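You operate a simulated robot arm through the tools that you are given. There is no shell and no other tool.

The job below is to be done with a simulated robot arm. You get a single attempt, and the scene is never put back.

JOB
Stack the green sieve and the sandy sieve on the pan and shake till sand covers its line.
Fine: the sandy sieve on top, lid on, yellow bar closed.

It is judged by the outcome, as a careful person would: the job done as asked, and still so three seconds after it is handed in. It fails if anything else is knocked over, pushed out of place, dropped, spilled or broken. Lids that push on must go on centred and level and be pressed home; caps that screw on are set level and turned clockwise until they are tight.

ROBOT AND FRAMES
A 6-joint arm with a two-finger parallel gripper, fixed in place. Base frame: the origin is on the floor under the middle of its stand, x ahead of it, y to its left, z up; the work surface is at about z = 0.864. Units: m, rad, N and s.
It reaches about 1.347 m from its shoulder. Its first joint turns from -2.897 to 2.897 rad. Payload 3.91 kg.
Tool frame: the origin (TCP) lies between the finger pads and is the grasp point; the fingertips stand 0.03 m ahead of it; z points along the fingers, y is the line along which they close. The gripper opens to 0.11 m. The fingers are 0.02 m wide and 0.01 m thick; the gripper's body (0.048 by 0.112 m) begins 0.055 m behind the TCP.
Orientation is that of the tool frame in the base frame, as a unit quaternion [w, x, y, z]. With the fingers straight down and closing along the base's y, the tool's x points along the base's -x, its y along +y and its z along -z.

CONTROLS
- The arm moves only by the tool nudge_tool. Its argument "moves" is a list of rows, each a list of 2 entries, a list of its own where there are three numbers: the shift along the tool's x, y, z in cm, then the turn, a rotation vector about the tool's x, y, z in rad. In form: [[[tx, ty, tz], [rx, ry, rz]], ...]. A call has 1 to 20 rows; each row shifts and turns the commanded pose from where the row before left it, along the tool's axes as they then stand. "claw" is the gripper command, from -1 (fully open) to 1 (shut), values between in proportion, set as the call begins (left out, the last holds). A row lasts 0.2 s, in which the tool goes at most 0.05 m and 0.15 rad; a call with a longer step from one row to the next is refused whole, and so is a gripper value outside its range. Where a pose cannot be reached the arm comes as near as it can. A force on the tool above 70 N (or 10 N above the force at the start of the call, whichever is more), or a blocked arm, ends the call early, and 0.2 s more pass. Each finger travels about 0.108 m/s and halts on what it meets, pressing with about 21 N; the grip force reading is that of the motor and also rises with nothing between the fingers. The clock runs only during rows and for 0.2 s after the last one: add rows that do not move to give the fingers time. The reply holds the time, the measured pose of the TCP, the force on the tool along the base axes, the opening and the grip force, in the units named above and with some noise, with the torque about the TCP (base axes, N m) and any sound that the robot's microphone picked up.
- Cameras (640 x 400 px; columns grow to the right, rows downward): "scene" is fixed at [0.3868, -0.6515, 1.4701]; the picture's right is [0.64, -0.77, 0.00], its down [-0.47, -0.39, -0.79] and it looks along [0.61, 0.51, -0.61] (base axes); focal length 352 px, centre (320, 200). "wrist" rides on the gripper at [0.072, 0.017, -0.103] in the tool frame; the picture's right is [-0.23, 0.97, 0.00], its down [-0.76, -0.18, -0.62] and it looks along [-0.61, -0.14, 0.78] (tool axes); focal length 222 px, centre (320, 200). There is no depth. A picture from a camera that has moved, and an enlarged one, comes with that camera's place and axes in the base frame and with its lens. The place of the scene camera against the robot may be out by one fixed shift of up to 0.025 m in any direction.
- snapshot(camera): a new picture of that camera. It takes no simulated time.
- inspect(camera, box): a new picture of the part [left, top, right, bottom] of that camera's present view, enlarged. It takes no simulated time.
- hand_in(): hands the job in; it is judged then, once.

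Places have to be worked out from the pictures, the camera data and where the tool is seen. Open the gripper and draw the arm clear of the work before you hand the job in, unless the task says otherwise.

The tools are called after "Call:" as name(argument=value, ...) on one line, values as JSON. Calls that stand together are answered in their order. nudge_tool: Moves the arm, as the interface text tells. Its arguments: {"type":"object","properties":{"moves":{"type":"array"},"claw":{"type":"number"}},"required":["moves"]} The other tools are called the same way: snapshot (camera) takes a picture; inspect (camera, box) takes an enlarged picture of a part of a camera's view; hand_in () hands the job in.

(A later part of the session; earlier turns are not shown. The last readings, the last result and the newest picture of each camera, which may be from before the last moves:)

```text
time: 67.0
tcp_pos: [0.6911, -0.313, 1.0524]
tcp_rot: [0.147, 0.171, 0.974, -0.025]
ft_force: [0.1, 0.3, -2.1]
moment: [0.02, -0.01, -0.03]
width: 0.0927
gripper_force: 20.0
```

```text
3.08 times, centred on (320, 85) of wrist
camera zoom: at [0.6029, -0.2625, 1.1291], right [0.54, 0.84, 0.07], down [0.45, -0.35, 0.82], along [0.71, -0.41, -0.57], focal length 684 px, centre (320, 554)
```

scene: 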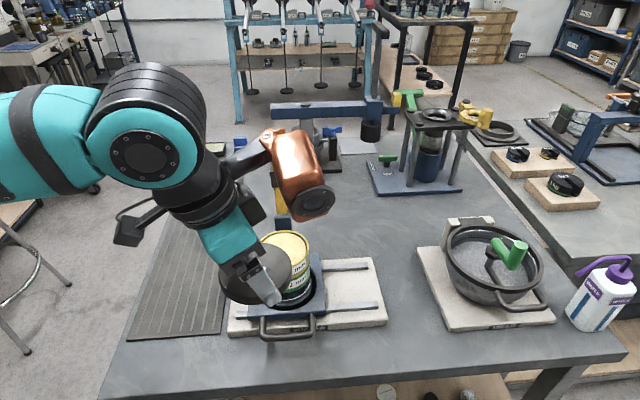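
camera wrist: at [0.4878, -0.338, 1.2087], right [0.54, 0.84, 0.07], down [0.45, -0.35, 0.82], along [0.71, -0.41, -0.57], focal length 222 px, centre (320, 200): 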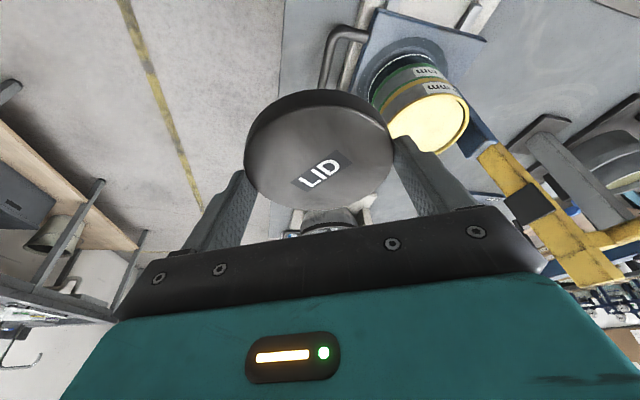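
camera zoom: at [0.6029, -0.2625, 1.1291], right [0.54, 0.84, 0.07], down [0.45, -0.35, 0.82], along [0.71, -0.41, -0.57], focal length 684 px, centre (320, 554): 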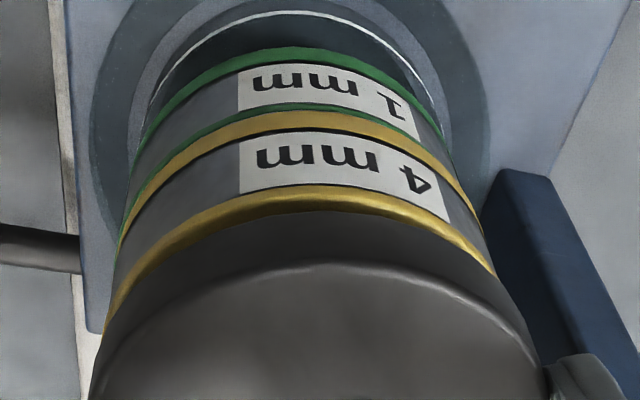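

Alignment is now within about 0.5 mm in the scene view. I'll lower in 1 mm steps to contact.

Call:
nudge_tool(moves=[[[0.03, 0, 0.096], [0, 0, 0]], [[0.03, 0, 0.096], [0, 0, 0]], [[0.03, 0, 0.096], [0, 0, 0]], [[0.03, 0, 0.096], [0, 0, 0]], [[0.03, 0, 0.096], [0, 0, 0]], [[0, 0, 0], [0, 0, 0]]])

Call:
inspect(camera="scene", box=[250, 215, 320, 275])

Call:
inspect(camera="wrist", box=[230, 20, 410, 150])

```text
time: 68.4
tcp_pos: [0.6896, -0.3126, 1.0458]
tcp_rot: [0.147, 0.172, 0.974, -0.026]
ft_force: [-0.1, -0.8, -0.8]
moment: [-0.03, 0.06, -0.01]
width: 0.0926
gripper_force: 20.9
```

```text
6.67 times, centred on (285, 245) of scene
camera zoom: at [0.3868, -0.6515, 1.4701], right [0.64, -0.77, 0.0], down [-0.47, -0.39, -0.79], along [0.61, 0.51, -0.61], focal length 2347 px, centre (553, -100)
```

zoom: 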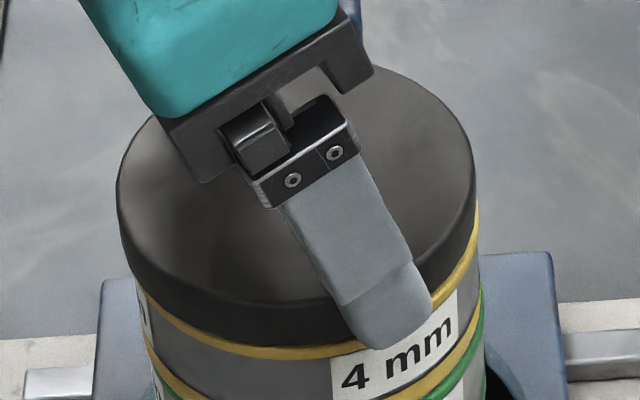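

```text
3.08 times, centred on (320, 85) of wrist
camera zoom: at [0.603, -0.2623, 1.1235], right [0.54, 0.84, 0.07], down [0.45, -0.35, 0.82], along [0.71, -0.41, -0.57], focal length 684 px, centre (320, 554)
```

zoom: 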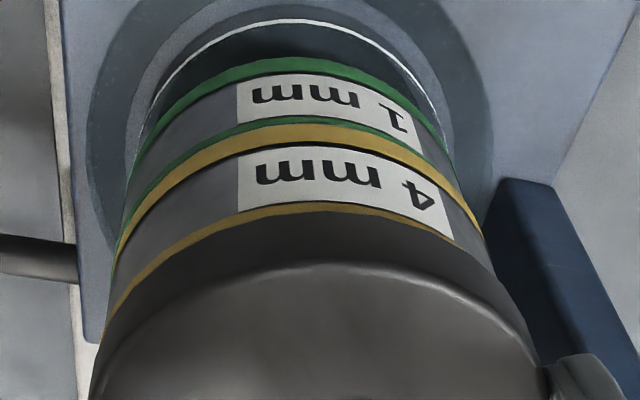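

Call:
nudge_tool(moves=[[[0.03, 0, 0.096], [0, 0, 0]], [[0.03, 0, 0.096], [0, 0, 0]], [[0.03, 0, 0.096], [0, 0, 0]], [[0.03, 0, 0.096], [0, 0, 0]], [[0, 0, 0], [0, 0, 0]]])

Call:
inspect(camera="scene", box=[250, 215, 320, 275])

Call:
inspect(camera="wrist", box=[230, 20, 410, 150])

```text
time: 69.6
tcp_pos: [0.6903, -0.3116, 1.0417]
tcp_rot: [0.147, 0.171, 0.974, -0.026]
ft_force: [-2.3, 0.4, 14.5]
moment: [-0.05, -0.07, 0.09]
width: 0.0931
gripper_force: 21.0
```

```text
6.67 times, centred on (285, 245) of scene
camera zoom: at [0.3868, -0.6515, 1.4701], right [0.64, -0.77, 0.0], down [-0.47, -0.39, -0.79], along [0.61, 0.51, -0.61], focal length 2347 px, centre (553, -100)
```

zoom: 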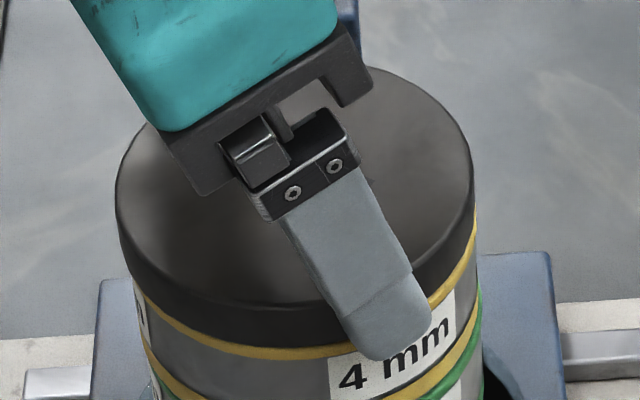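

```text
3.08 times, centred on (320, 85) of wrist
camera zoom: at [0.6029, -0.2619, 1.1194], right [0.54, 0.84, 0.07], down [0.45, -0.35, 0.82], along [0.71, -0.41, -0.57], focal length 684 px, centre (320, 554)
```

zoom: 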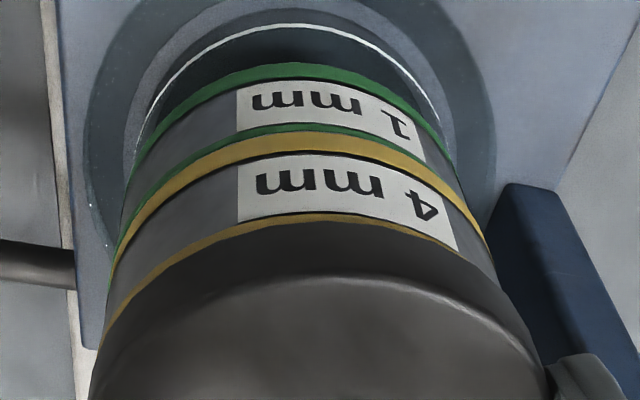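

The lid has met the rim, and the fingers began to slide on it at 14 N. I'll release it, back off, and look at how it sits.

Call:
nudge_tool(moves=[[[0, 0, 0], [0, 0, 0]], [[0, 0, 0], [0, 0, 0]]], claw=-0.87)

Call:
nudge_tool(moves=[[[0, 0, -1.0], [0, 0, 0]], [[0, 0, -2.0], [0, 0, 0]], [[0, 0, -3.0], [0, 0, 0]], [[0, 0, -1.0], [0, 0, 0]], [[2.5, 0, 0], [0, 0, 0]], [[3.5, 0, 0], [0, 0, 0]], [[3.5, 0, 0], [0, 0, 0]], [[0, 0, 0], [0, 0, 0]]])

Call:
inspect(camera="scene", box=[250, 210, 325, 310])

Call:
snapshot(camera="wrist")

Call:
inspect(camera="wrist", box=[250, 100, 420, 240])

```text
time: 70.2
tcp_pos: [0.6911, -0.3115, 1.0407]
tcp_rot: [0.147, 0.172, 0.974, -0.025]
ft_force: [0.7, 0.4, 0.1]
moment: [0.01, -0.01, 0.02]
width: 0.1029
gripper_force: 0.1
```

```text
time: 72.0
tcp_pos: [0.5877, -0.272, 1.0806]
tcp_rot: [0.147, 0.172, 0.974, -0.025]
ft_force: [0.8, 0.1, 0.0]
moment: [0.01, -0.01, 0.02]
width: 0.1027
gripper_force: 0.1
```

```text
4.00 times, centred on (288, 260) of scene
camera zoom: at [0.3868, -0.6515, 1.4701], right [0.64, -0.77, 0.0], down [-0.47, -0.39, -0.79], along [0.61, 0.51, -0.61], focal length 1408 px, centre (450, -40)
```

zoom: 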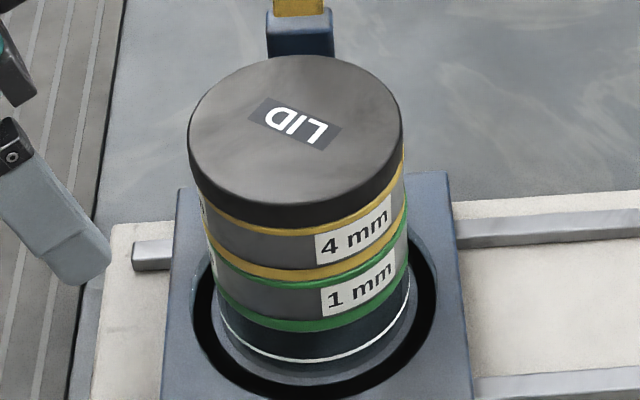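

```text
taken
camera wrist: at [0.501, -0.2222, 1.1576], right [0.54, 0.84, 0.07], down [0.45, -0.35, 0.82], along [0.71, -0.41, -0.57], focal length 222 px, centre (320, 200)
```

wrist: 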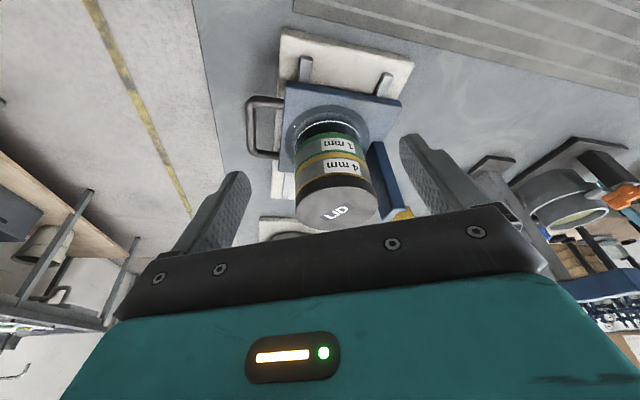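

```text
2.86 times, centred on (335, 170) of wrist
camera zoom: at [0.501, -0.2222, 1.1576], right [0.54, 0.84, 0.07], down [0.45, -0.35, 0.82], along [0.71, -0.41, -0.57], focal length 635 px, centre (277, 286)
```

zoom: 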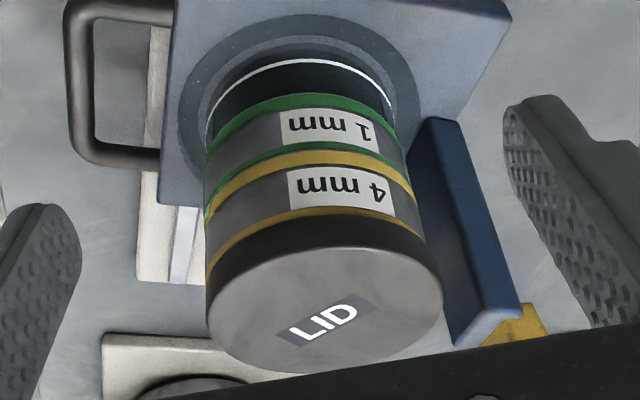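

The lid sits level and concentric. Now I'll close the fingers and bring the tips over the lid's centre to press it home.

Call:
nudge_tool(moves=[[[0, 0, 0], [0, 0, 0]], [[0, 0, 0], [0, 0, 0]], [[0, 0, 0], [0, 0, 0]], [[-2.59, -0.085, 0.685], [0, 0, 0]], [[-2.59, -0.085, 0.685], [0, 0, 0]], [[-2.59, -0.085, 0.685], [0, 0, 0]], [[-2.59, -0.085, 0.685], [0, 0, 0]], [[0.295, 0, 0.955], [0, 0, 0]], [[0, 0, 0], [0, 0, 0]]], claw=1)

Call:
inspect(camera="scene", box=[245, 190, 330, 290])

Call:
snapshot(camera="wrist")

```text
time: 74.0
tcp_pos: [0.6866, -0.3136, 1.0761]
tcp_rot: [0.147, 0.172, 0.974, -0.026]
ft_force: [0.1, -0.3, 0.7]
moment: [0.02, -0.01, -0.02]
width: 0.0001
gripper_force: 21.3
```

```text
4.00 times, centred on (288, 240) of scene
camera zoom: at [0.3868, -0.6515, 1.4701], right [0.64, -0.77, 0.0], down [-0.47, -0.39, -0.79], along [0.61, 0.51, -0.61], focal length 1408 px, centre (450, 40)
```

zoom: 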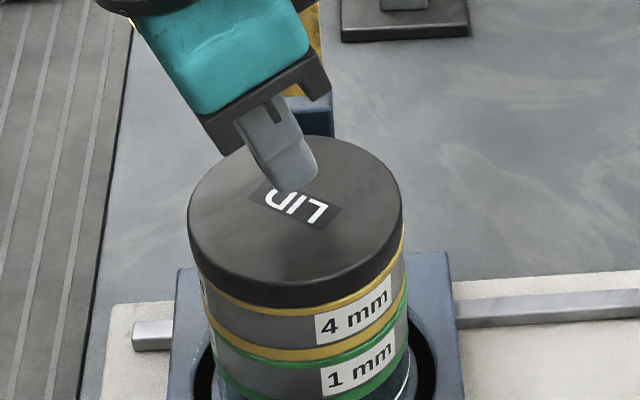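

```text
taken
camera wrist: at [0.5991, -0.2629, 1.1532], right [0.54, 0.84, 0.07], down [0.45, -0.35, 0.82], along [0.71, -0.41, -0.57], focal length 222 px, centre (320, 200)
```

wrist: 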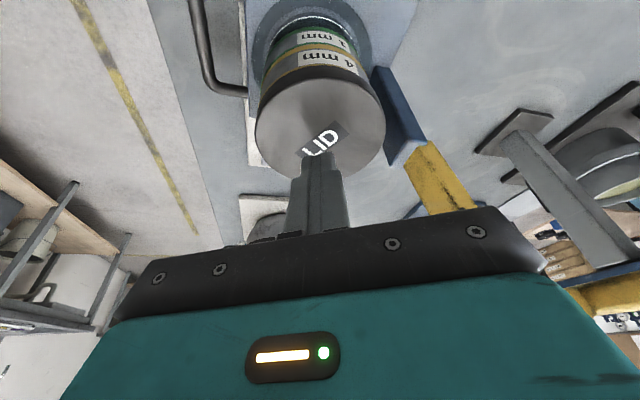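

The closed tips are above the lid's centre. I'll lower to contact and press.

Call:
nudge_tool(moves=[[[0.207, 0, 0.669], [0, 0, 0]], [[0.207, 0, 0.669], [0, 0, 0]], [[0.03, 0, 0.096], [0, 0, 0]], [[0.03, 0, 0.096], [0, 0, 0]], [[0.03, 0, 0.096], [0, 0, 0]], [[0, 0, 0], [0, 0, 0]]])

Call:
inspect(camera="scene", box=[245, 190, 330, 290])

```text
time: 75.4
tcp_pos: [0.6862, -0.3132, 1.0589]
tcp_rot: [0.149, 0.172, 0.973, -0.026]
ft_force: [2.9, 0.6, 28.5]
moment: [0.03, -0.03, -0.01]
width: 0.0
gripper_force: 21.1
```

```text
4.00 times, centred on (288, 240) of scene
camera zoom: at [0.3868, -0.6515, 1.4701], right [0.64, -0.77, 0.0], down [-0.47, -0.39, -0.79], along [0.61, 0.51, -0.61], focal length 1408 px, centre (450, 40)
```

zoom: 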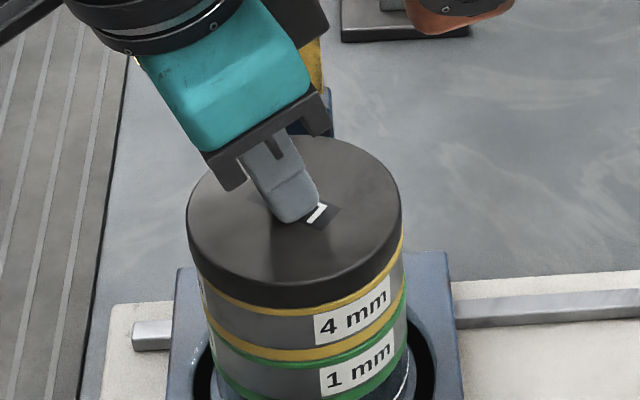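

Contact at 28 N. I'll press harder, staying under the limit, to see whether it seats further.

Call:
nudge_tool(moves=[[[0.03, 0, 0.096], [0, 0, 0]], [[0.03, 0, 0.096], [0, 0, 0]], [[0, 0, 0], [0, 0, 0]]])

Call:
inspect(camera="scene", box=[245, 190, 330, 290])

```text
time: 76.2
tcp_pos: [0.6857, -0.3125, 1.0588]
tcp_rot: [0.15, 0.17, 0.974, -0.026]
ft_force: [17.1, -0.6, 66.9]
moment: [-0.01, -0.52, 0.02]
width: 0.0
gripper_force: 20.8
```

```text
4.00 times, centred on (288, 240) of scene
camera zoom: at [0.3868, -0.6515, 1.4701], right [0.64, -0.77, 0.0], down [-0.47, -0.39, -0.79], along [0.61, 0.51, -0.61], focal length 1408 px, centre (450, 40)
```

zoom: 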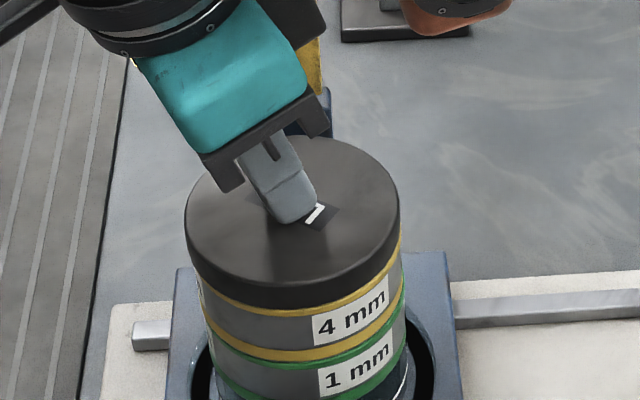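

At 67 N the lid didn't go any lower, so it is home. I'll lift off and check that nothing shifted.

Call:
nudge_tool(moves=[[[-0.06, 0, -0.191], [0, 0, 0]], [[-0.148, 0, -0.478], [0, 0, 0]], [[-0.591, 0, -1.911], [0, 0, 0]], [[-0.591, 0, -1.911], [0, 0, 0]], [[2.5, 0, 0], [0, 0, 0]], [[3.5, 0, 0], [0, 0, 0]], [[4.0, 0, 0], [0, 0, 0]], [[0, 0, 0], [0, 0, 0]]])

Call:
inspect(camera="scene", box=[250, 210, 325, 310])

Call:
snapshot(camera="wrist")

Call:
inspect(camera="wrist", box=[250, 100, 420, 240])

```text
time: 78.0
tcp_pos: [0.5943, -0.2824, 1.0707]
tcp_rot: [0.147, 0.171, 0.974, -0.025]
ft_force: [-0.7, -0.2, 1.1]
moment: [-0.03, -0.02, -0.01]
width: 0.0
gripper_force: 21.1
```

```text
4.00 times, centred on (288, 260) of scene
camera zoom: at [0.3868, -0.6515, 1.4701], right [0.64, -0.77, 0.0], down [-0.47, -0.39, -0.79], along [0.61, 0.51, -0.61], focal length 1408 px, centre (450, -40)
```

zoom: 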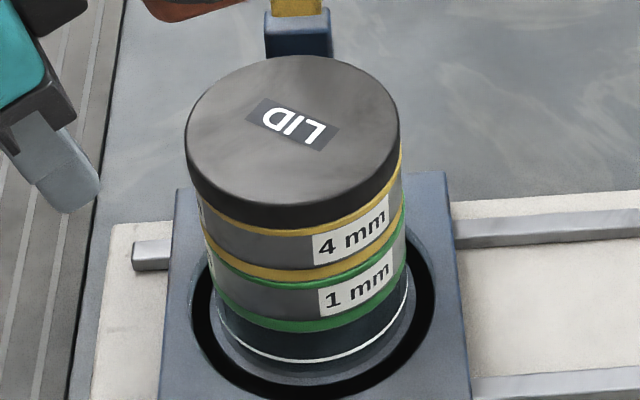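

```text
taken
camera wrist: at [0.5073, -0.2325, 1.1483], right [0.54, 0.84, 0.07], down [0.45, -0.35, 0.82], along [0.71, -0.41, -0.57], focal length 222 px, centre (320, 200)
```

wrist: 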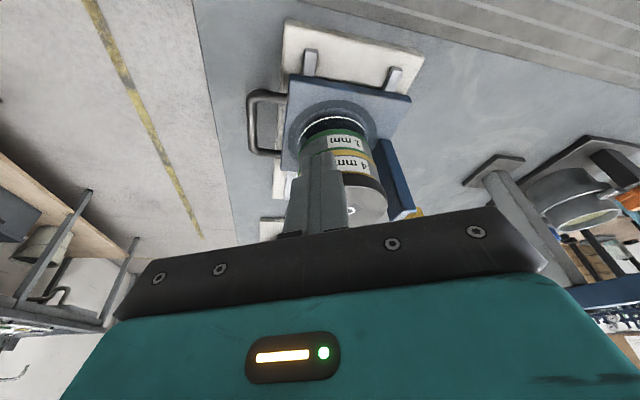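

```text
2.86 times, centred on (335, 170) of wrist
camera zoom: at [0.5073, -0.2325, 1.1483], right [0.54, 0.84, 0.07], down [0.45, -0.35, 0.82], along [0.71, -0.41, -0.57], focal length 635 px, centre (277, 286)
```

zoom: 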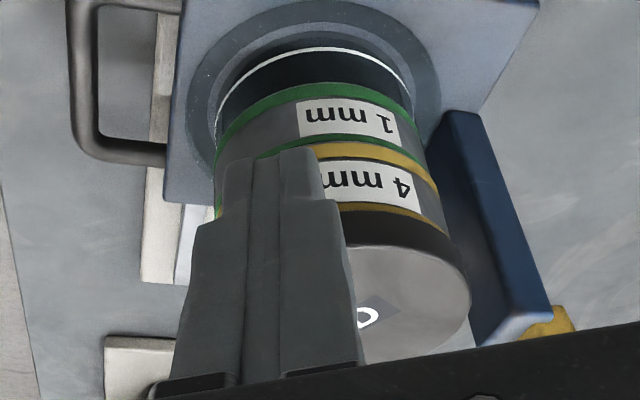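

The stack and lid are intact. Next is the yellow bar, and I need its exact pose, since it may lean back past vertical. I'll move to a viewpoint that shows it in full.

Call:
nudge_tool(moves=[[[0.32, 2.6, -3.83], [0, 0, 0]], [[0.32, 2.6, -3.83], [0, 0, 0]], [[0.32, 2.6, -3.83], [0, 0, 0]], [[0.32, 2.6, -3.83], [0, 0, 0]], [[0.32, 2.6, -3.83], [0, 0, 0]], [[0, 0, 0], [0, 0, 0]]])

Call:
snapshot(camera="wrist")

Call:
snapshot(camera="scene")

```text
time: 79.4
tcp_pos: [0.575, -0.135, 1.2526]
tcp_rot: [0.147, 0.172, 0.974, -0.026]
ft_force: [1.3, 0.2, 0.0]
moment: [0.0, 0.01, 0.03]
width: 0.0
gripper_force: 21.0
```

```text
taken
camera wrist: at [0.4855, -0.0838, 1.3303], right [0.54, 0.84, 0.07], down [0.45, -0.35, 0.82], along [0.71, -0.41, -0.57], focal length 222 px, centre (320, 200)
```

wrist: 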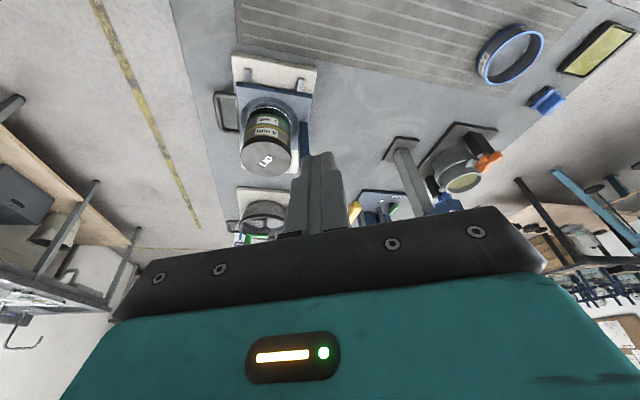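

```text
taken
```

scene: 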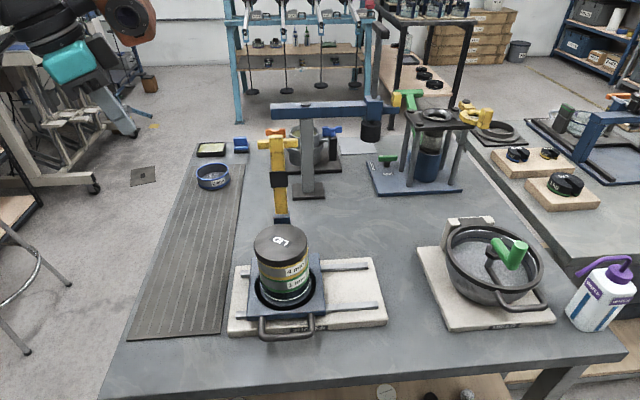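

The closed fingers hide the bar from here. I'll open them and raise the camera to see it from above.

Call:
nudge_tool(moves=[[[-0.887, 0, -2.866], [0, 0, 0]], [[-0.887, 0, -2.866], [0, 0, 0]], [[-0.887, 0, -2.866], [0, 0, 0]], [[-0.887, 0, -2.866], [0, 0, 0]], [[-0.887, 0, -2.866], [0, 0, 0]], [[0, 0, 0], [0, 0, 0]]], claw=-1)

Call:
snapshot(camera="wrist")

```text
time: 80.8
tcp_pos: [0.5741, -0.1354, 1.4029]
tcp_rot: [0.145, 0.171, 0.974, -0.025]
ft_force: [-0.1, -0.6, -0.3]
moment: [-0.02, -0.01, 0.02]
width: 0.1098
gripper_force: 0.1
```

```text
taken
camera wrist: at [0.486, -0.0849, 1.4801], right [0.54, 0.84, 0.07], down [0.45, -0.35, 0.82], along [0.71, -0.41, -0.57], focal length 222 px, centre (320, 200)
```

wrist: 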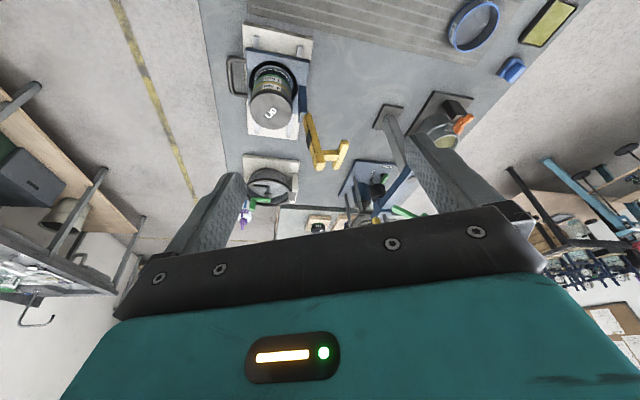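

Call:
inspect(camera="wrist", box=[270, 90, 370, 180])

Call:
inspect(camera="scene", box=[245, 125, 325, 245])

```text
4.44 times, centred on (320, 135) of wrist
camera zoom: at [0.486, -0.0849, 1.4801], right [0.54, 0.84, 0.07], down [0.45, -0.35, 0.82], along [0.71, -0.41, -0.57], focal length 987 px, centre (320, 489)
```

zoom: 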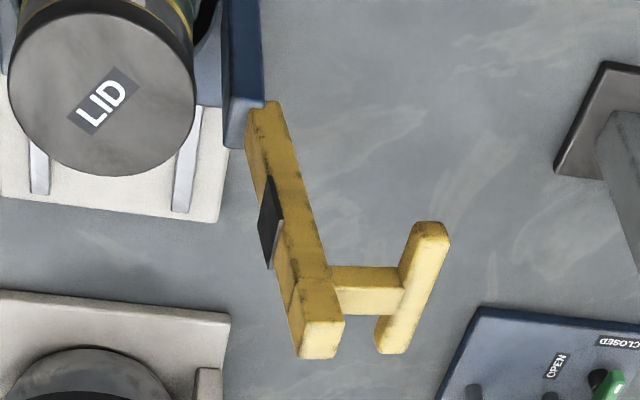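

```text
3.33 times, centred on (285, 185) of scene
camera zoom: at [0.3868, -0.6515, 1.4701], right [0.64, -0.77, 0.0], down [-0.47, -0.39, -0.79], along [0.61, 0.51, -0.61], focal length 1173 px, centre (437, 250)
```

zoom: 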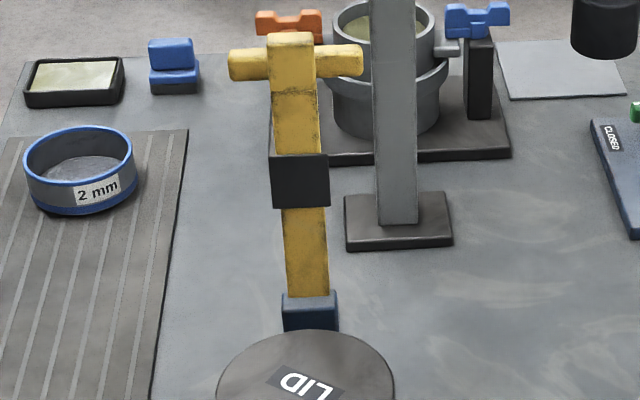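

Now the picture is clear. The bar leans back about 12° (top near (0.772, -0.244, 1.178)), with its black pad on the front and a T-handle on its back. The handle's crossbar is centred near (0.806, -0.210, 1.139) and runs parallel to the rails. I'll straddle the crossbar with the gripper pointing straight down, beside its stem, and guide the bar over in an arc. First I'll reorient and move above it.

Call:
nudge_tool(moves=[[[0, 0, 0], [0, 0.15, 0]], [[0, 0, 0], [0, 0.15, 0]], [[0, 0, 0], [0, 0, 0.1454]], [[0, 0, 0], [0, 0, 0.1454]], [[0, 0, 0], [0, 0, 0.1454]], [[-3.445, 1.586, 1.4], [0, 0, 0]], [[-3.445, 1.586, 1.4], [0, 0, 0]], [[-3.445, 1.586, 1.4], [0, 0, 0]], [[-3.445, 1.586, 1.4], [0, 0, 0]], [[-3.445, 1.586, 1.4], [0, 0, 0]], [[-3.445, 1.586, 1.4], [0, 0, 0]], [[-3.445, 1.586, 1.4], [0, 0, 0]], [[0, 0, 0], [0, 0, 0]]], claw=0.25)

Call:
snapshot(camera="wrist")

Call:
snapshot(camera="scene")

```text
time: 83.6
tcp_pos: [0.8145, -0.2229, 1.2056]
tcp_rot: [0.0, 0.383, 0.924, 0.0]
ft_force: [-0.3, 0.0, 0.1]
moment: [-0.04, 0.04, -0.01]
width: 0.0411
gripper_force: 0.0
out of reach, approached as far as the arm can: row 1, 2, 3
```

```text
taken
camera wrist: at [0.7749, -0.1596, 1.3094], right [0.85, 0.53, 0.0], down [0.41, -0.66, 0.62], along [0.33, -0.53, -0.78], focal length 222 px, centre (320, 200)
```

wrist: 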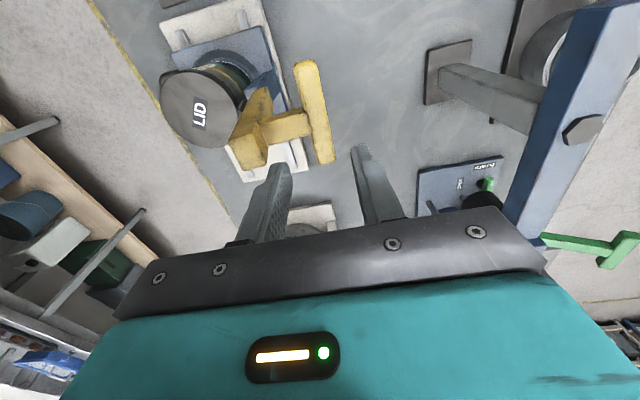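

```text
taken
```

scene: 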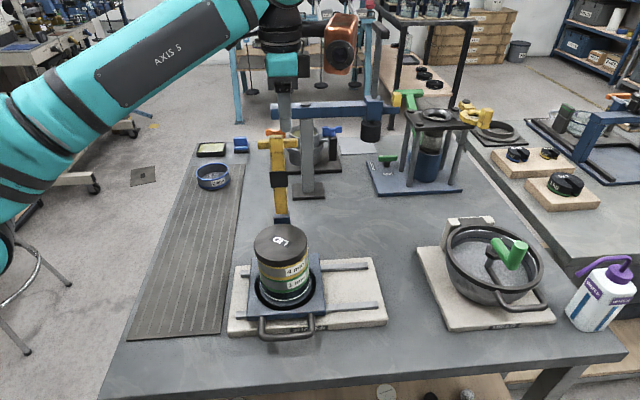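

Call:
inspect(camera="wrist", box=[220, 40, 400, 210])

Call:
inspect(camera="scene", box=[230, 10, 370, 200])

```text
2.35 times, centred on (310, 125) of wrist
camera zoom: at [0.7749, -0.1596, 1.3094], right [0.85, 0.53, 0.0], down [0.41, -0.66, 0.62], along [0.33, -0.53, -0.78], focal length 523 px, centre (344, 376)
```

zoom: 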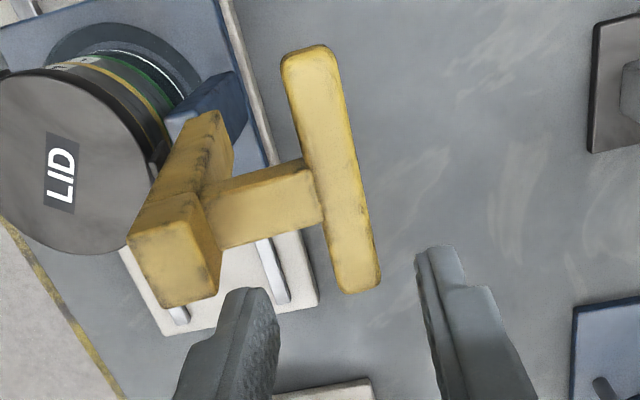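

```text
2.11 times, centred on (300, 105) of scene
camera zoom: at [0.3868, -0.6515, 1.4701], right [0.64, -0.77, 0.0], down [-0.47, -0.39, -0.79], along [0.61, 0.51, -0.61], focal length 741 px, centre (362, 400)
```

zoom: 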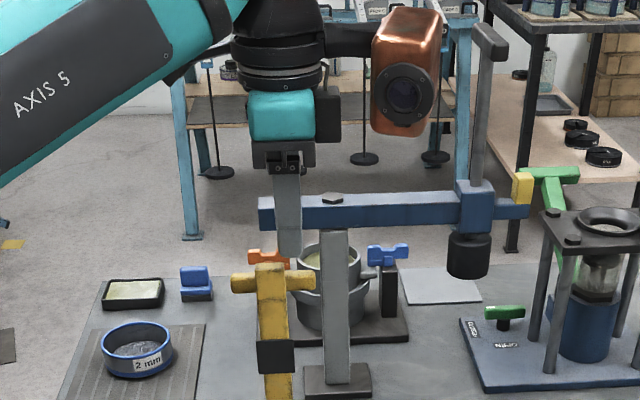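

The crossbar is directly between the finger lines (centre about (0.80, -0.207, 1.14)). I'll shift 7 mm along it to clear the stem, set the finger gap to 36 mm, and descend around it.

Call:
nudge_tool(moves=[[[-0.67, 0, 0], [0, 0, 0]], [[0, 0, 1.2], [0, 0, 0]], [[0, 0, 1.2], [0, 0, 0]], [[0, 0, 0], [0, 0, 0]]], claw=0.345)

Call:
inspect(camera="wrist", box=[200, 60, 420, 240])

Call:
inspect(camera="scene", box=[240, 60, 350, 220])

```text
time: 84.6
tcp_pos: [0.8167, -0.2268, 1.1815]
tcp_rot: [0.001, 0.383, 0.924, 0.0]
ft_force: [-0.3, -0.7, 0.2]
moment: [0.01, 0.0, 0.01]
width: 0.0361
gripper_force: 0.1
```

```text
2.22 times, centred on (310, 150) of wrist
camera zoom: at [0.7784, -0.1637, 1.2848], right [0.85, 0.53, 0.0], down [0.41, -0.66, 0.62], along [0.33, -0.53, -0.78], focal length 494 px, centre (342, 311)
```

zoom: 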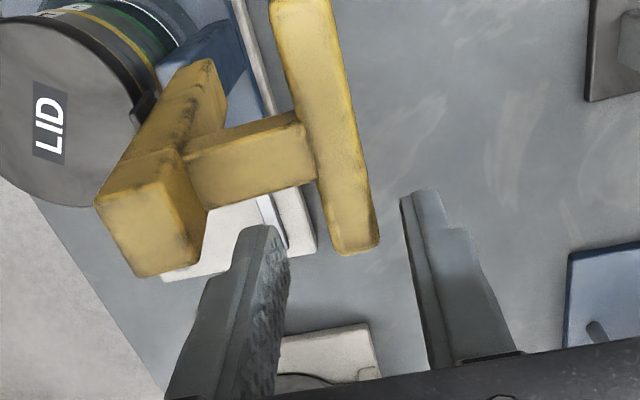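

```text
2.50 times, centred on (295, 140) of scene
camera zoom: at [0.3868, -0.6515, 1.4701], right [0.64, -0.77, 0.0], down [-0.47, -0.39, -0.79], along [0.61, 0.51, -0.61], focal length 880 px, centre (382, 350)
```

zoom: 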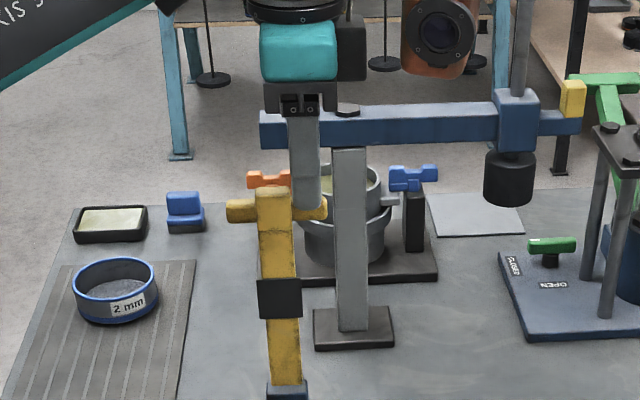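

Call:
nudge_tool(moves=[[[0, 0, 0.8], [0, 0, 0]], [[0, 0, 0.8], [0, 0, 0]], [[0, 0, 0.8], [0, 0, 0]], [[0, 0, 0.7], [0, 0, 0]], [[0, 0, 0], [0, 0, 0]]])

Call:
inspect(camera="wrist", box=[200, 60, 420, 240])

Call:
inspect(camera="scene", box=[240, 80, 350, 240])

```text
time: 85.8
tcp_pos: [0.8181, -0.2279, 1.1506]
tcp_rot: [-0.001, 0.383, 0.924, 0.0]
ft_force: [0.3, -0.7, 0.7]
moment: [-0.02, 0.04, 0.02]
width: 0.0364
gripper_force: 0.1
```

```text
2.22 times, centred on (310, 150) of wrist
camera zoom: at [0.7785, -0.1655, 1.2549], right [0.85, 0.53, 0.0], down [0.41, -0.66, 0.62], along [0.33, -0.53, -0.78], focal length 494 px, centre (342, 311)
```

zoom: 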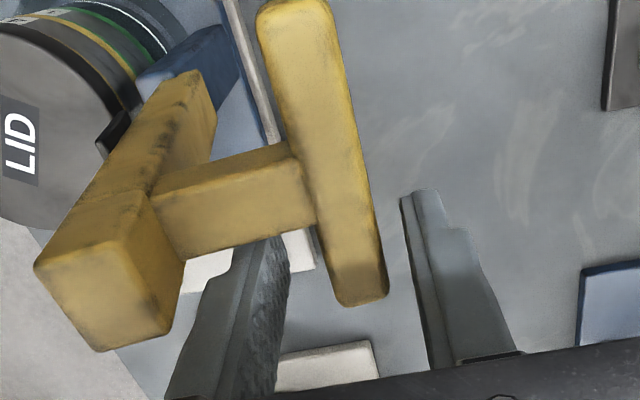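

```text
2.50 times, centred on (295, 160) of scene
camera zoom: at [0.3868, -0.6515, 1.4701], right [0.64, -0.77, 0.0], down [-0.47, -0.39, -0.79], along [0.61, 0.51, -0.61], focal length 880 px, centre (382, 300)
```

zoom: 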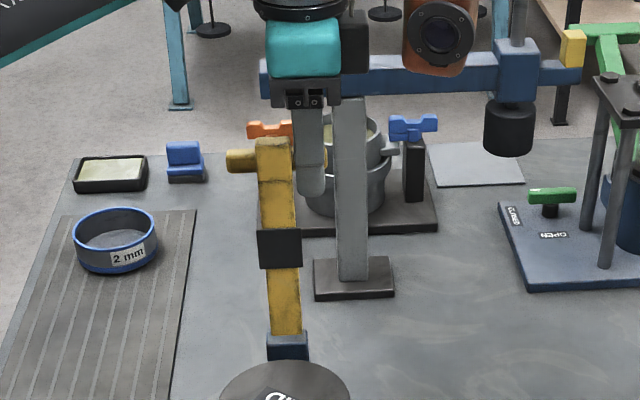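

The fingers straddle one arm of the crossbar, clear of the stem. I'll start swinging the bar forward along its arc (radius about 0.123 m about a pivot near z 1.042), checking the response.

Call:
nudge_tool(moves=[[[0, -0.76, -0.7], [0, 0, 0]], [[0, -1.14, -0.61], [0, 0, 0]], [[0, -1.2, -0.48], [0, 0, 0]], [[0, 0, 0], [0, 0, 0]]])

Call:
inspect(camera="wrist", box=[200, 60, 420, 240])

Call:
inspect(camera="scene", box=[240, 80, 350, 240])

```text
time: 86.8
tcp_pos: [0.7941, -0.2497, 1.1692]
tcp_rot: [0.001, 0.383, 0.924, 0.0]
ft_force: [0.8, 0.7, 0.7]
moment: [0.0, -0.03, -0.03]
width: 0.0364
gripper_force: 0.7
```

```text
2.22 times, centred on (310, 150) of wrist
camera zoom: at [0.7552, -0.1861, 1.2724], right [0.85, 0.53, 0.0], down [0.41, -0.66, 0.62], along [0.33, -0.53, -0.78], focal length 494 px, centre (342, 311)
```

zoom: 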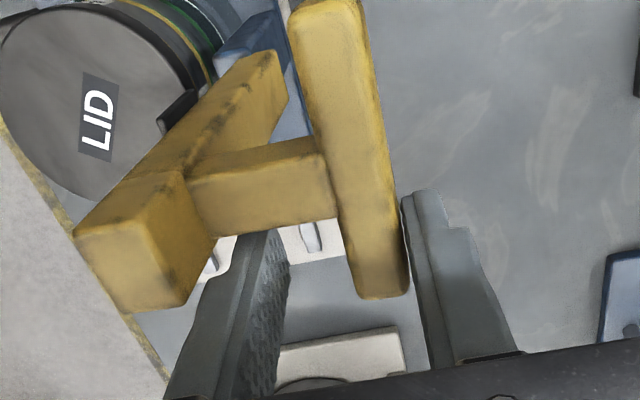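

```text
2.50 times, centred on (295, 160) of scene
camera zoom: at [0.3868, -0.6515, 1.4701], right [0.64, -0.77, 0.0], down [-0.47, -0.39, -0.79], along [0.61, 0.51, -0.61], focal length 880 px, centre (382, 300)
```

zoom: 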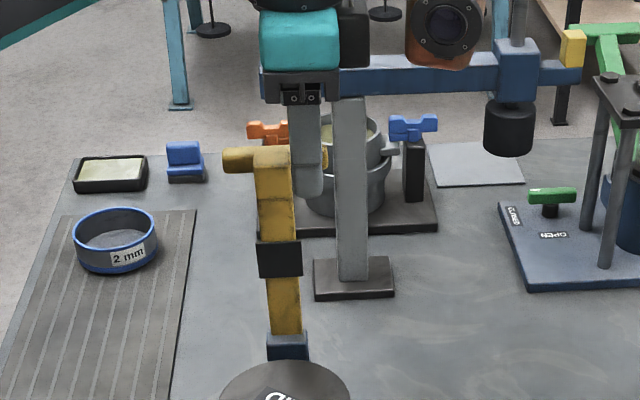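

The bar follows with under 1 N. I'll continue through the top of the arc.

Call:
nudge_tool(moves=[[[0, -1.23, -0.36], [0, 0, 0]], [[0, -1.27, -0.22], [0, 0, 0]], [[0, -1.29, -0.09], [0, 0, 0]], [[0, -1.28, 0.05], [0, 0, 0]], [[0, 0, 0], [0, 0, 0]]])

Call:
inspect(camera="wrist", box=[200, 60, 420, 240])

Call:
inspect(camera="scene", box=[230, 100, 350, 280])

```text
time: 88.0
tcp_pos: [0.7601, -0.2861, 1.1758]
tcp_rot: [0.0, 0.382, 0.924, 0.0]
ft_force: [-0.8, 0.1, 0.0]
moment: [-0.02, 0.02, 0.0]
width: 0.0363
gripper_force: 0.4
```

```text
2.22 times, centred on (310, 150) of wrist
camera zoom: at [0.7208, -0.2236, 1.2796], right [0.85, 0.53, 0.0], down [0.41, -0.66, 0.62], along [0.33, -0.53, -0.78], focal length 494 px, centre (342, 311)
```

zoom: 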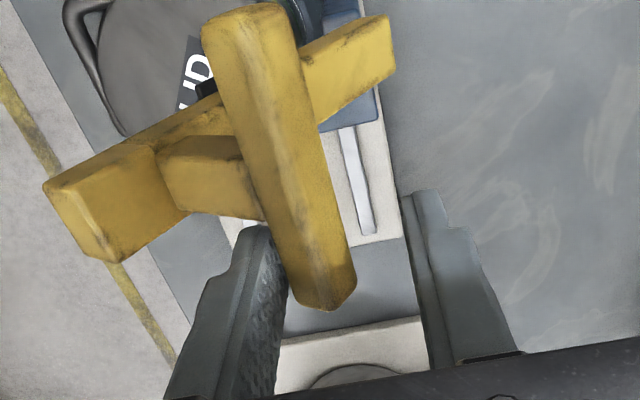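

```text
2.22 times, centred on (290, 190) of scene
camera zoom: at [0.3868, -0.6515, 1.4701], right [0.64, -0.77, 0.0], down [-0.47, -0.39, -0.79], along [0.61, 0.51, -0.61], focal length 782 px, centre (387, 222)
```

zoom: 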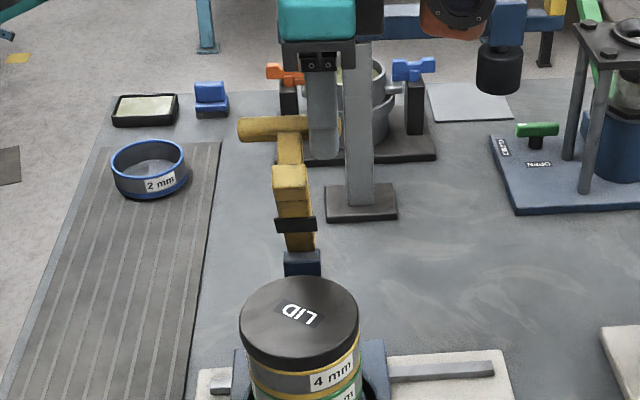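

Past the top, the bar now rests gently against the front finger. I'll lower it on along the arc.

Call:
nudge_tool(moves=[[[0, -1.3, 0.49], [0, 0, 0]], [[0, -1.22, 0.42], [0, 0, 0]], [[0, -1.16, 0.54], [0, 0, 0]], [[0, -1.11, 0.66], [0, 0, 0]], [[0, -1.03, 0.78], [0, 0, 0]], [[0, 0, 0], [0, 0, 0]]])

Call:
inspect(camera="wrist", box=[200, 60, 420, 240])

Call:
inspect(camera="scene", box=[230, 120, 350, 300])

```text
time: 89.4
tcp_pos: [0.7173, -0.3283, 1.1472]
tcp_rot: [0.0, 0.382, 0.924, 0.0]
ft_force: [-0.5, 0.2, -1.0]
moment: [0.01, 0.03, -0.05]
width: 0.0372
gripper_force: 1.0
```

```text
2.22 times, centred on (310, 150) of wrist
camera zoom: at [0.6791, -0.2641, 1.251], right [0.85, 0.53, 0.0], down [0.41, -0.66, 0.62], along [0.33, -0.53, -0.78], focal length 494 px, centre (342, 311)
```

zoom: 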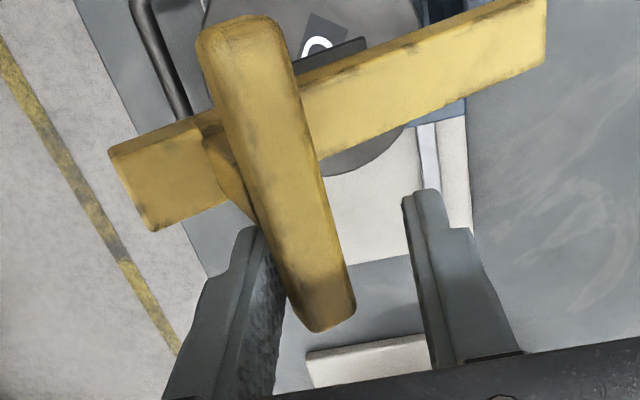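

```text
2.22 times, centred on (290, 210) of scene
camera zoom: at [0.3868, -0.6515, 1.4701], right [0.64, -0.77, 0.0], down [-0.47, -0.39, -0.79], along [0.61, 0.51, -0.61], focal length 782 px, centre (387, 178)
```

zoom: 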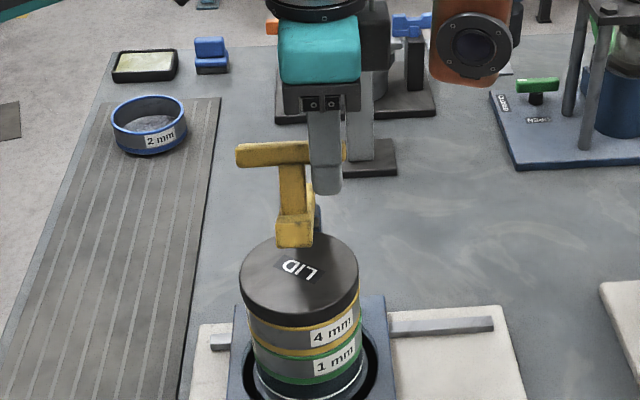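

Call:
nudge_tool(moves=[[[0, -0.94, 0.88], [0, 0, 0]], [[0, -0.84, 0.97], [0, 0, 0]], [[0, -0.74, 1.05], [0, 0, 0]], [[0, 0, 0], [0, 0, 0]]])

Call:
inspect(camera="wrist", box=[200, 60, 420, 240])

Call:
inspect(camera="scene", box=[230, 150, 350, 330])

```text
time: 90.4
tcp_pos: [0.7017, -0.3452, 1.1182]
tcp_rot: [0.0, 0.383, 0.924, 0.0]
ft_force: [-2.0, -1.1, -0.5]
moment: [0.01, 0.04, -0.01]
width: 0.0374
gripper_force: 0.7
```

```text
2.22 times, centred on (310, 150) of wrist
camera zoom: at [0.6624, -0.2823, 1.2221], right [0.85, 0.53, 0.0], down [0.41, -0.66, 0.62], along [0.33, -0.53, -0.78], focal length 494 px, centre (342, 311)
```

zoom: 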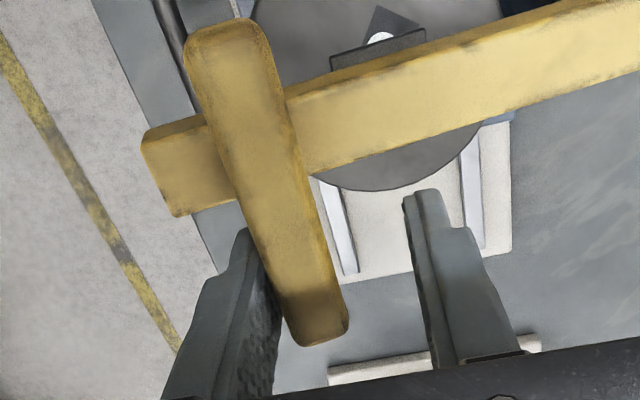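

```text
2.22 times, centred on (290, 240) of scene
camera zoom: at [0.3868, -0.6515, 1.4701], right [0.64, -0.77, 0.0], down [-0.47, -0.39, -0.79], along [0.61, 0.51, -0.61], focal length 782 px, centre (387, 111)
```

zoom: 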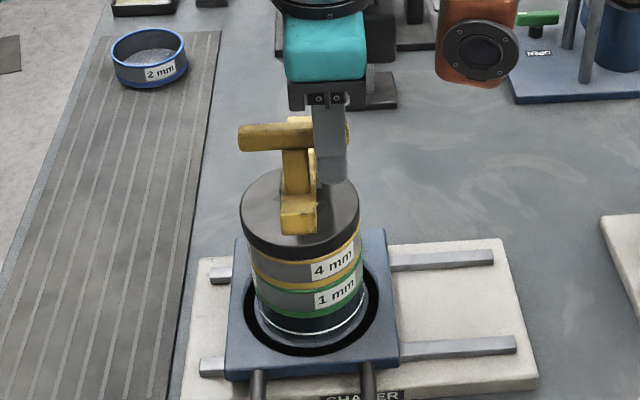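

Nearly closed, with the pad above the lid's centre. I'll lower the last few degrees.

Call:
nudge_tool(moves=[[[0, -0.35, 0.6], [0, 0, 0]], [[0, -0.35, 0.62], [0, 0, 0]], [[0, -0.3, 0.5], [0, 0, 0]], [[0, 0, 0], [0, 0, 0]]])

Call:
inspect(camera="wrist", box=[200, 60, 420, 240])

Call:
inspect(camera="scene", box=[230, 150, 350, 330])

```text
time: 91.4
tcp_pos: [0.6932, -0.3529, 1.102]
tcp_rot: [0.0, 0.383, 0.924, 0.0]
ft_force: [-2.3, -3.2, 0.0]
moment: [-0.01, -0.02, -0.02]
width: 0.0381
gripper_force: 2.3
```

```text
2.22 times, centred on (310, 150) of wrist
camera zoom: at [0.6548, -0.2895, 1.2051], right [0.85, 0.53, 0.0], down [0.41, -0.66, 0.62], along [0.33, -0.53, -0.78], focal length 494 px, centre (342, 311)
```

zoom: 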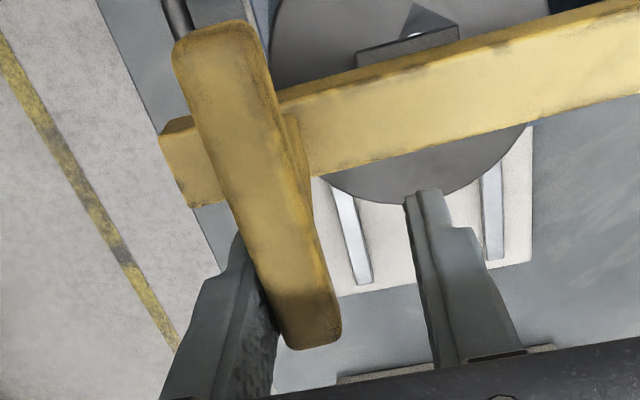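

```text
2.22 times, centred on (290, 240) of scene
camera zoom: at [0.3868, -0.6515, 1.4701], right [0.64, -0.77, 0.0], down [-0.47, -0.39, -0.79], along [0.61, 0.51, -0.61], focal length 782 px, centre (387, 111)
```

zoom: 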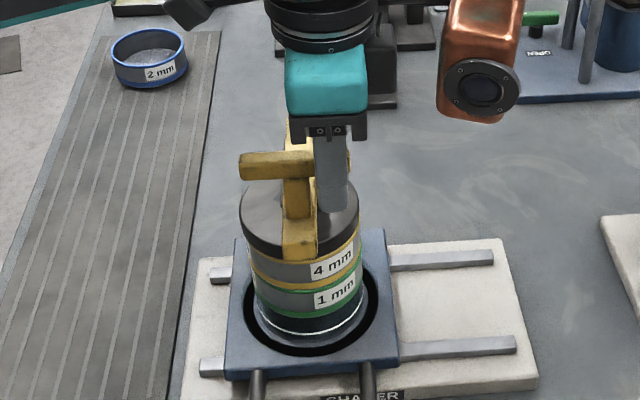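

The bar is still leaning on the front finger with about 4 N. I'll ease forward and down a little further until it rests on the lid.

Call:
nudge_tool(moves=[[[0, -0.3, 0.3], [0, 0, 0]], [[0, -0.3, 0.3], [0, 0, 0]], [[0, -0.3, 0.2], [0, 0, 0]], [[0, 0, 0], [0, 0, 0]]])

Call:
inspect(camera="wrist", box=[200, 60, 420, 240])

Call:
inspect(camera="scene", box=[240, 190, 340, 310])

```text
time: 92.4
tcp_pos: [0.6884, -0.3603, 1.0926]
tcp_rot: [0.0, 0.382, 0.924, 0.0]
ft_force: [0.0, -0.2, -0.3]
moment: [-0.02, 0.02, 0.03]
width: 0.036
gripper_force: 0.0
```

```text
2.22 times, centred on (310, 150) of wrist
camera zoom: at [0.6488, -0.2964, 1.1963], right [0.85, 0.53, 0.0], down [0.41, -0.66, 0.62], along [0.33, -0.53, -0.78], focal length 494 px, centre (342, 311)
```

zoom: 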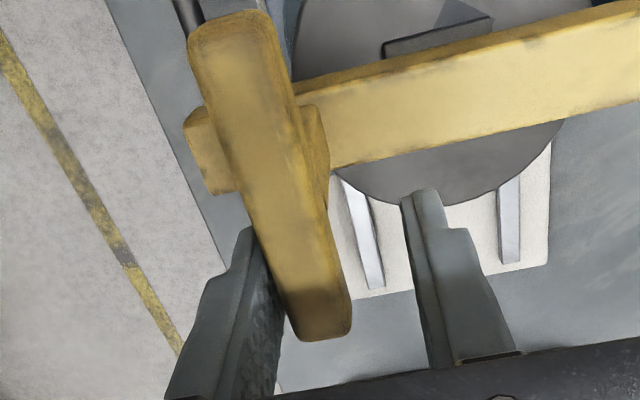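

```text
3.33 times, centred on (290, 250) of scene
camera zoom: at [0.3868, -0.6515, 1.4701], right [0.64, -0.77, 0.0], down [-0.47, -0.39, -0.79], along [0.61, 0.51, -0.61], focal length 1173 px, centre (420, 33)
```

zoom: 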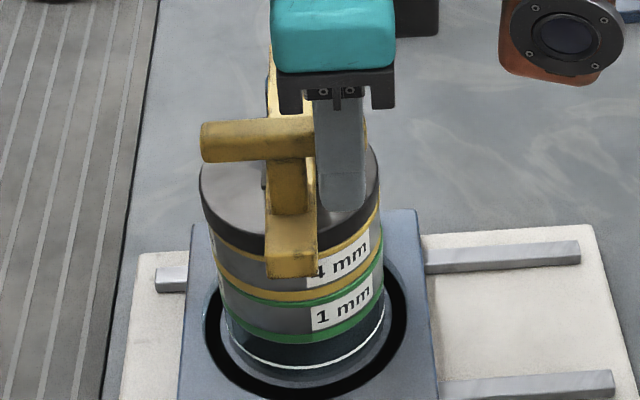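

The load is off the fingers and the bar lies on the lid. I'll withdraw upward and look at the bar.

Call:
nudge_tool(moves=[[[0, 0.2, -1.0], [0, 0, 0]], [[0, 0, -2.0], [0, 0, 0]], [[0, 0, -2.5], [0, 0, 0]], [[0, 0, -2.5], [0, 0, 0]], [[4.0, 0, -1.0], [0, 0, 0]], [[4.0, 0, -1.0], [0, 0, 0]], [[0, 0, 0], [0, 0, 0]]])

Call:
snapshot(camera="wrist")

Call:
inspect(camera="scene", box=[240, 190, 340, 310])

```text
time: 94.0
tcp_pos: [0.6318, -0.3004, 1.1918]
tcp_rot: [-0.001, 0.383, 0.924, 0.0]
ft_force: [-0.4, -0.4, -0.4]
moment: [0.0, -0.02, 0.0]
width: 0.0359
gripper_force: 0.1
```

```text
taken
camera wrist: at [0.5934, -0.2371, 1.2937], right [0.85, 0.53, 0.0], down [0.41, -0.66, 0.62], along [0.33, -0.53, -0.78], focal length 222 px, centre (320, 200)
```

wrist: 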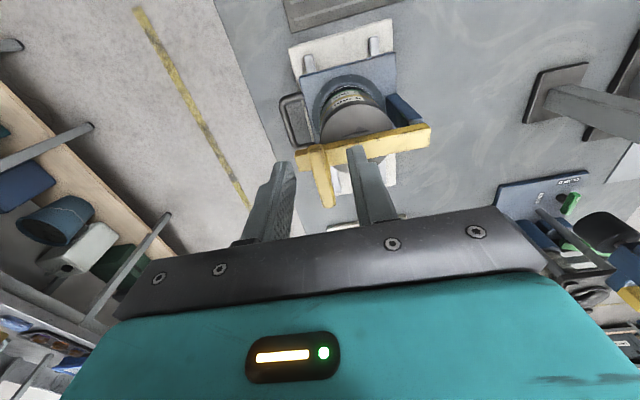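

```text
3.33 times, centred on (290, 250) of scene
camera zoom: at [0.3868, -0.6515, 1.4701], right [0.64, -0.77, 0.0], down [-0.47, -0.39, -0.79], along [0.61, 0.51, -0.61], focal length 1173 px, centre (420, 33)
```

zoom: 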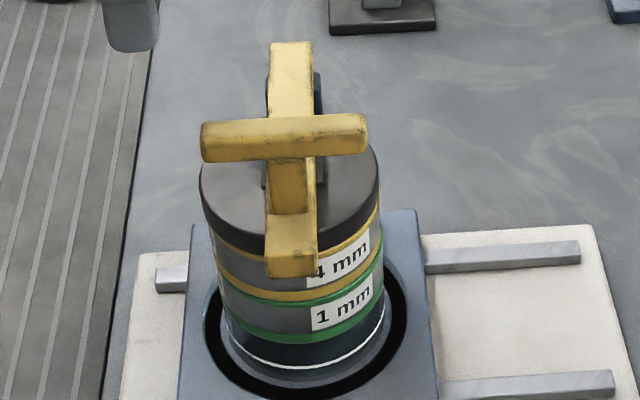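

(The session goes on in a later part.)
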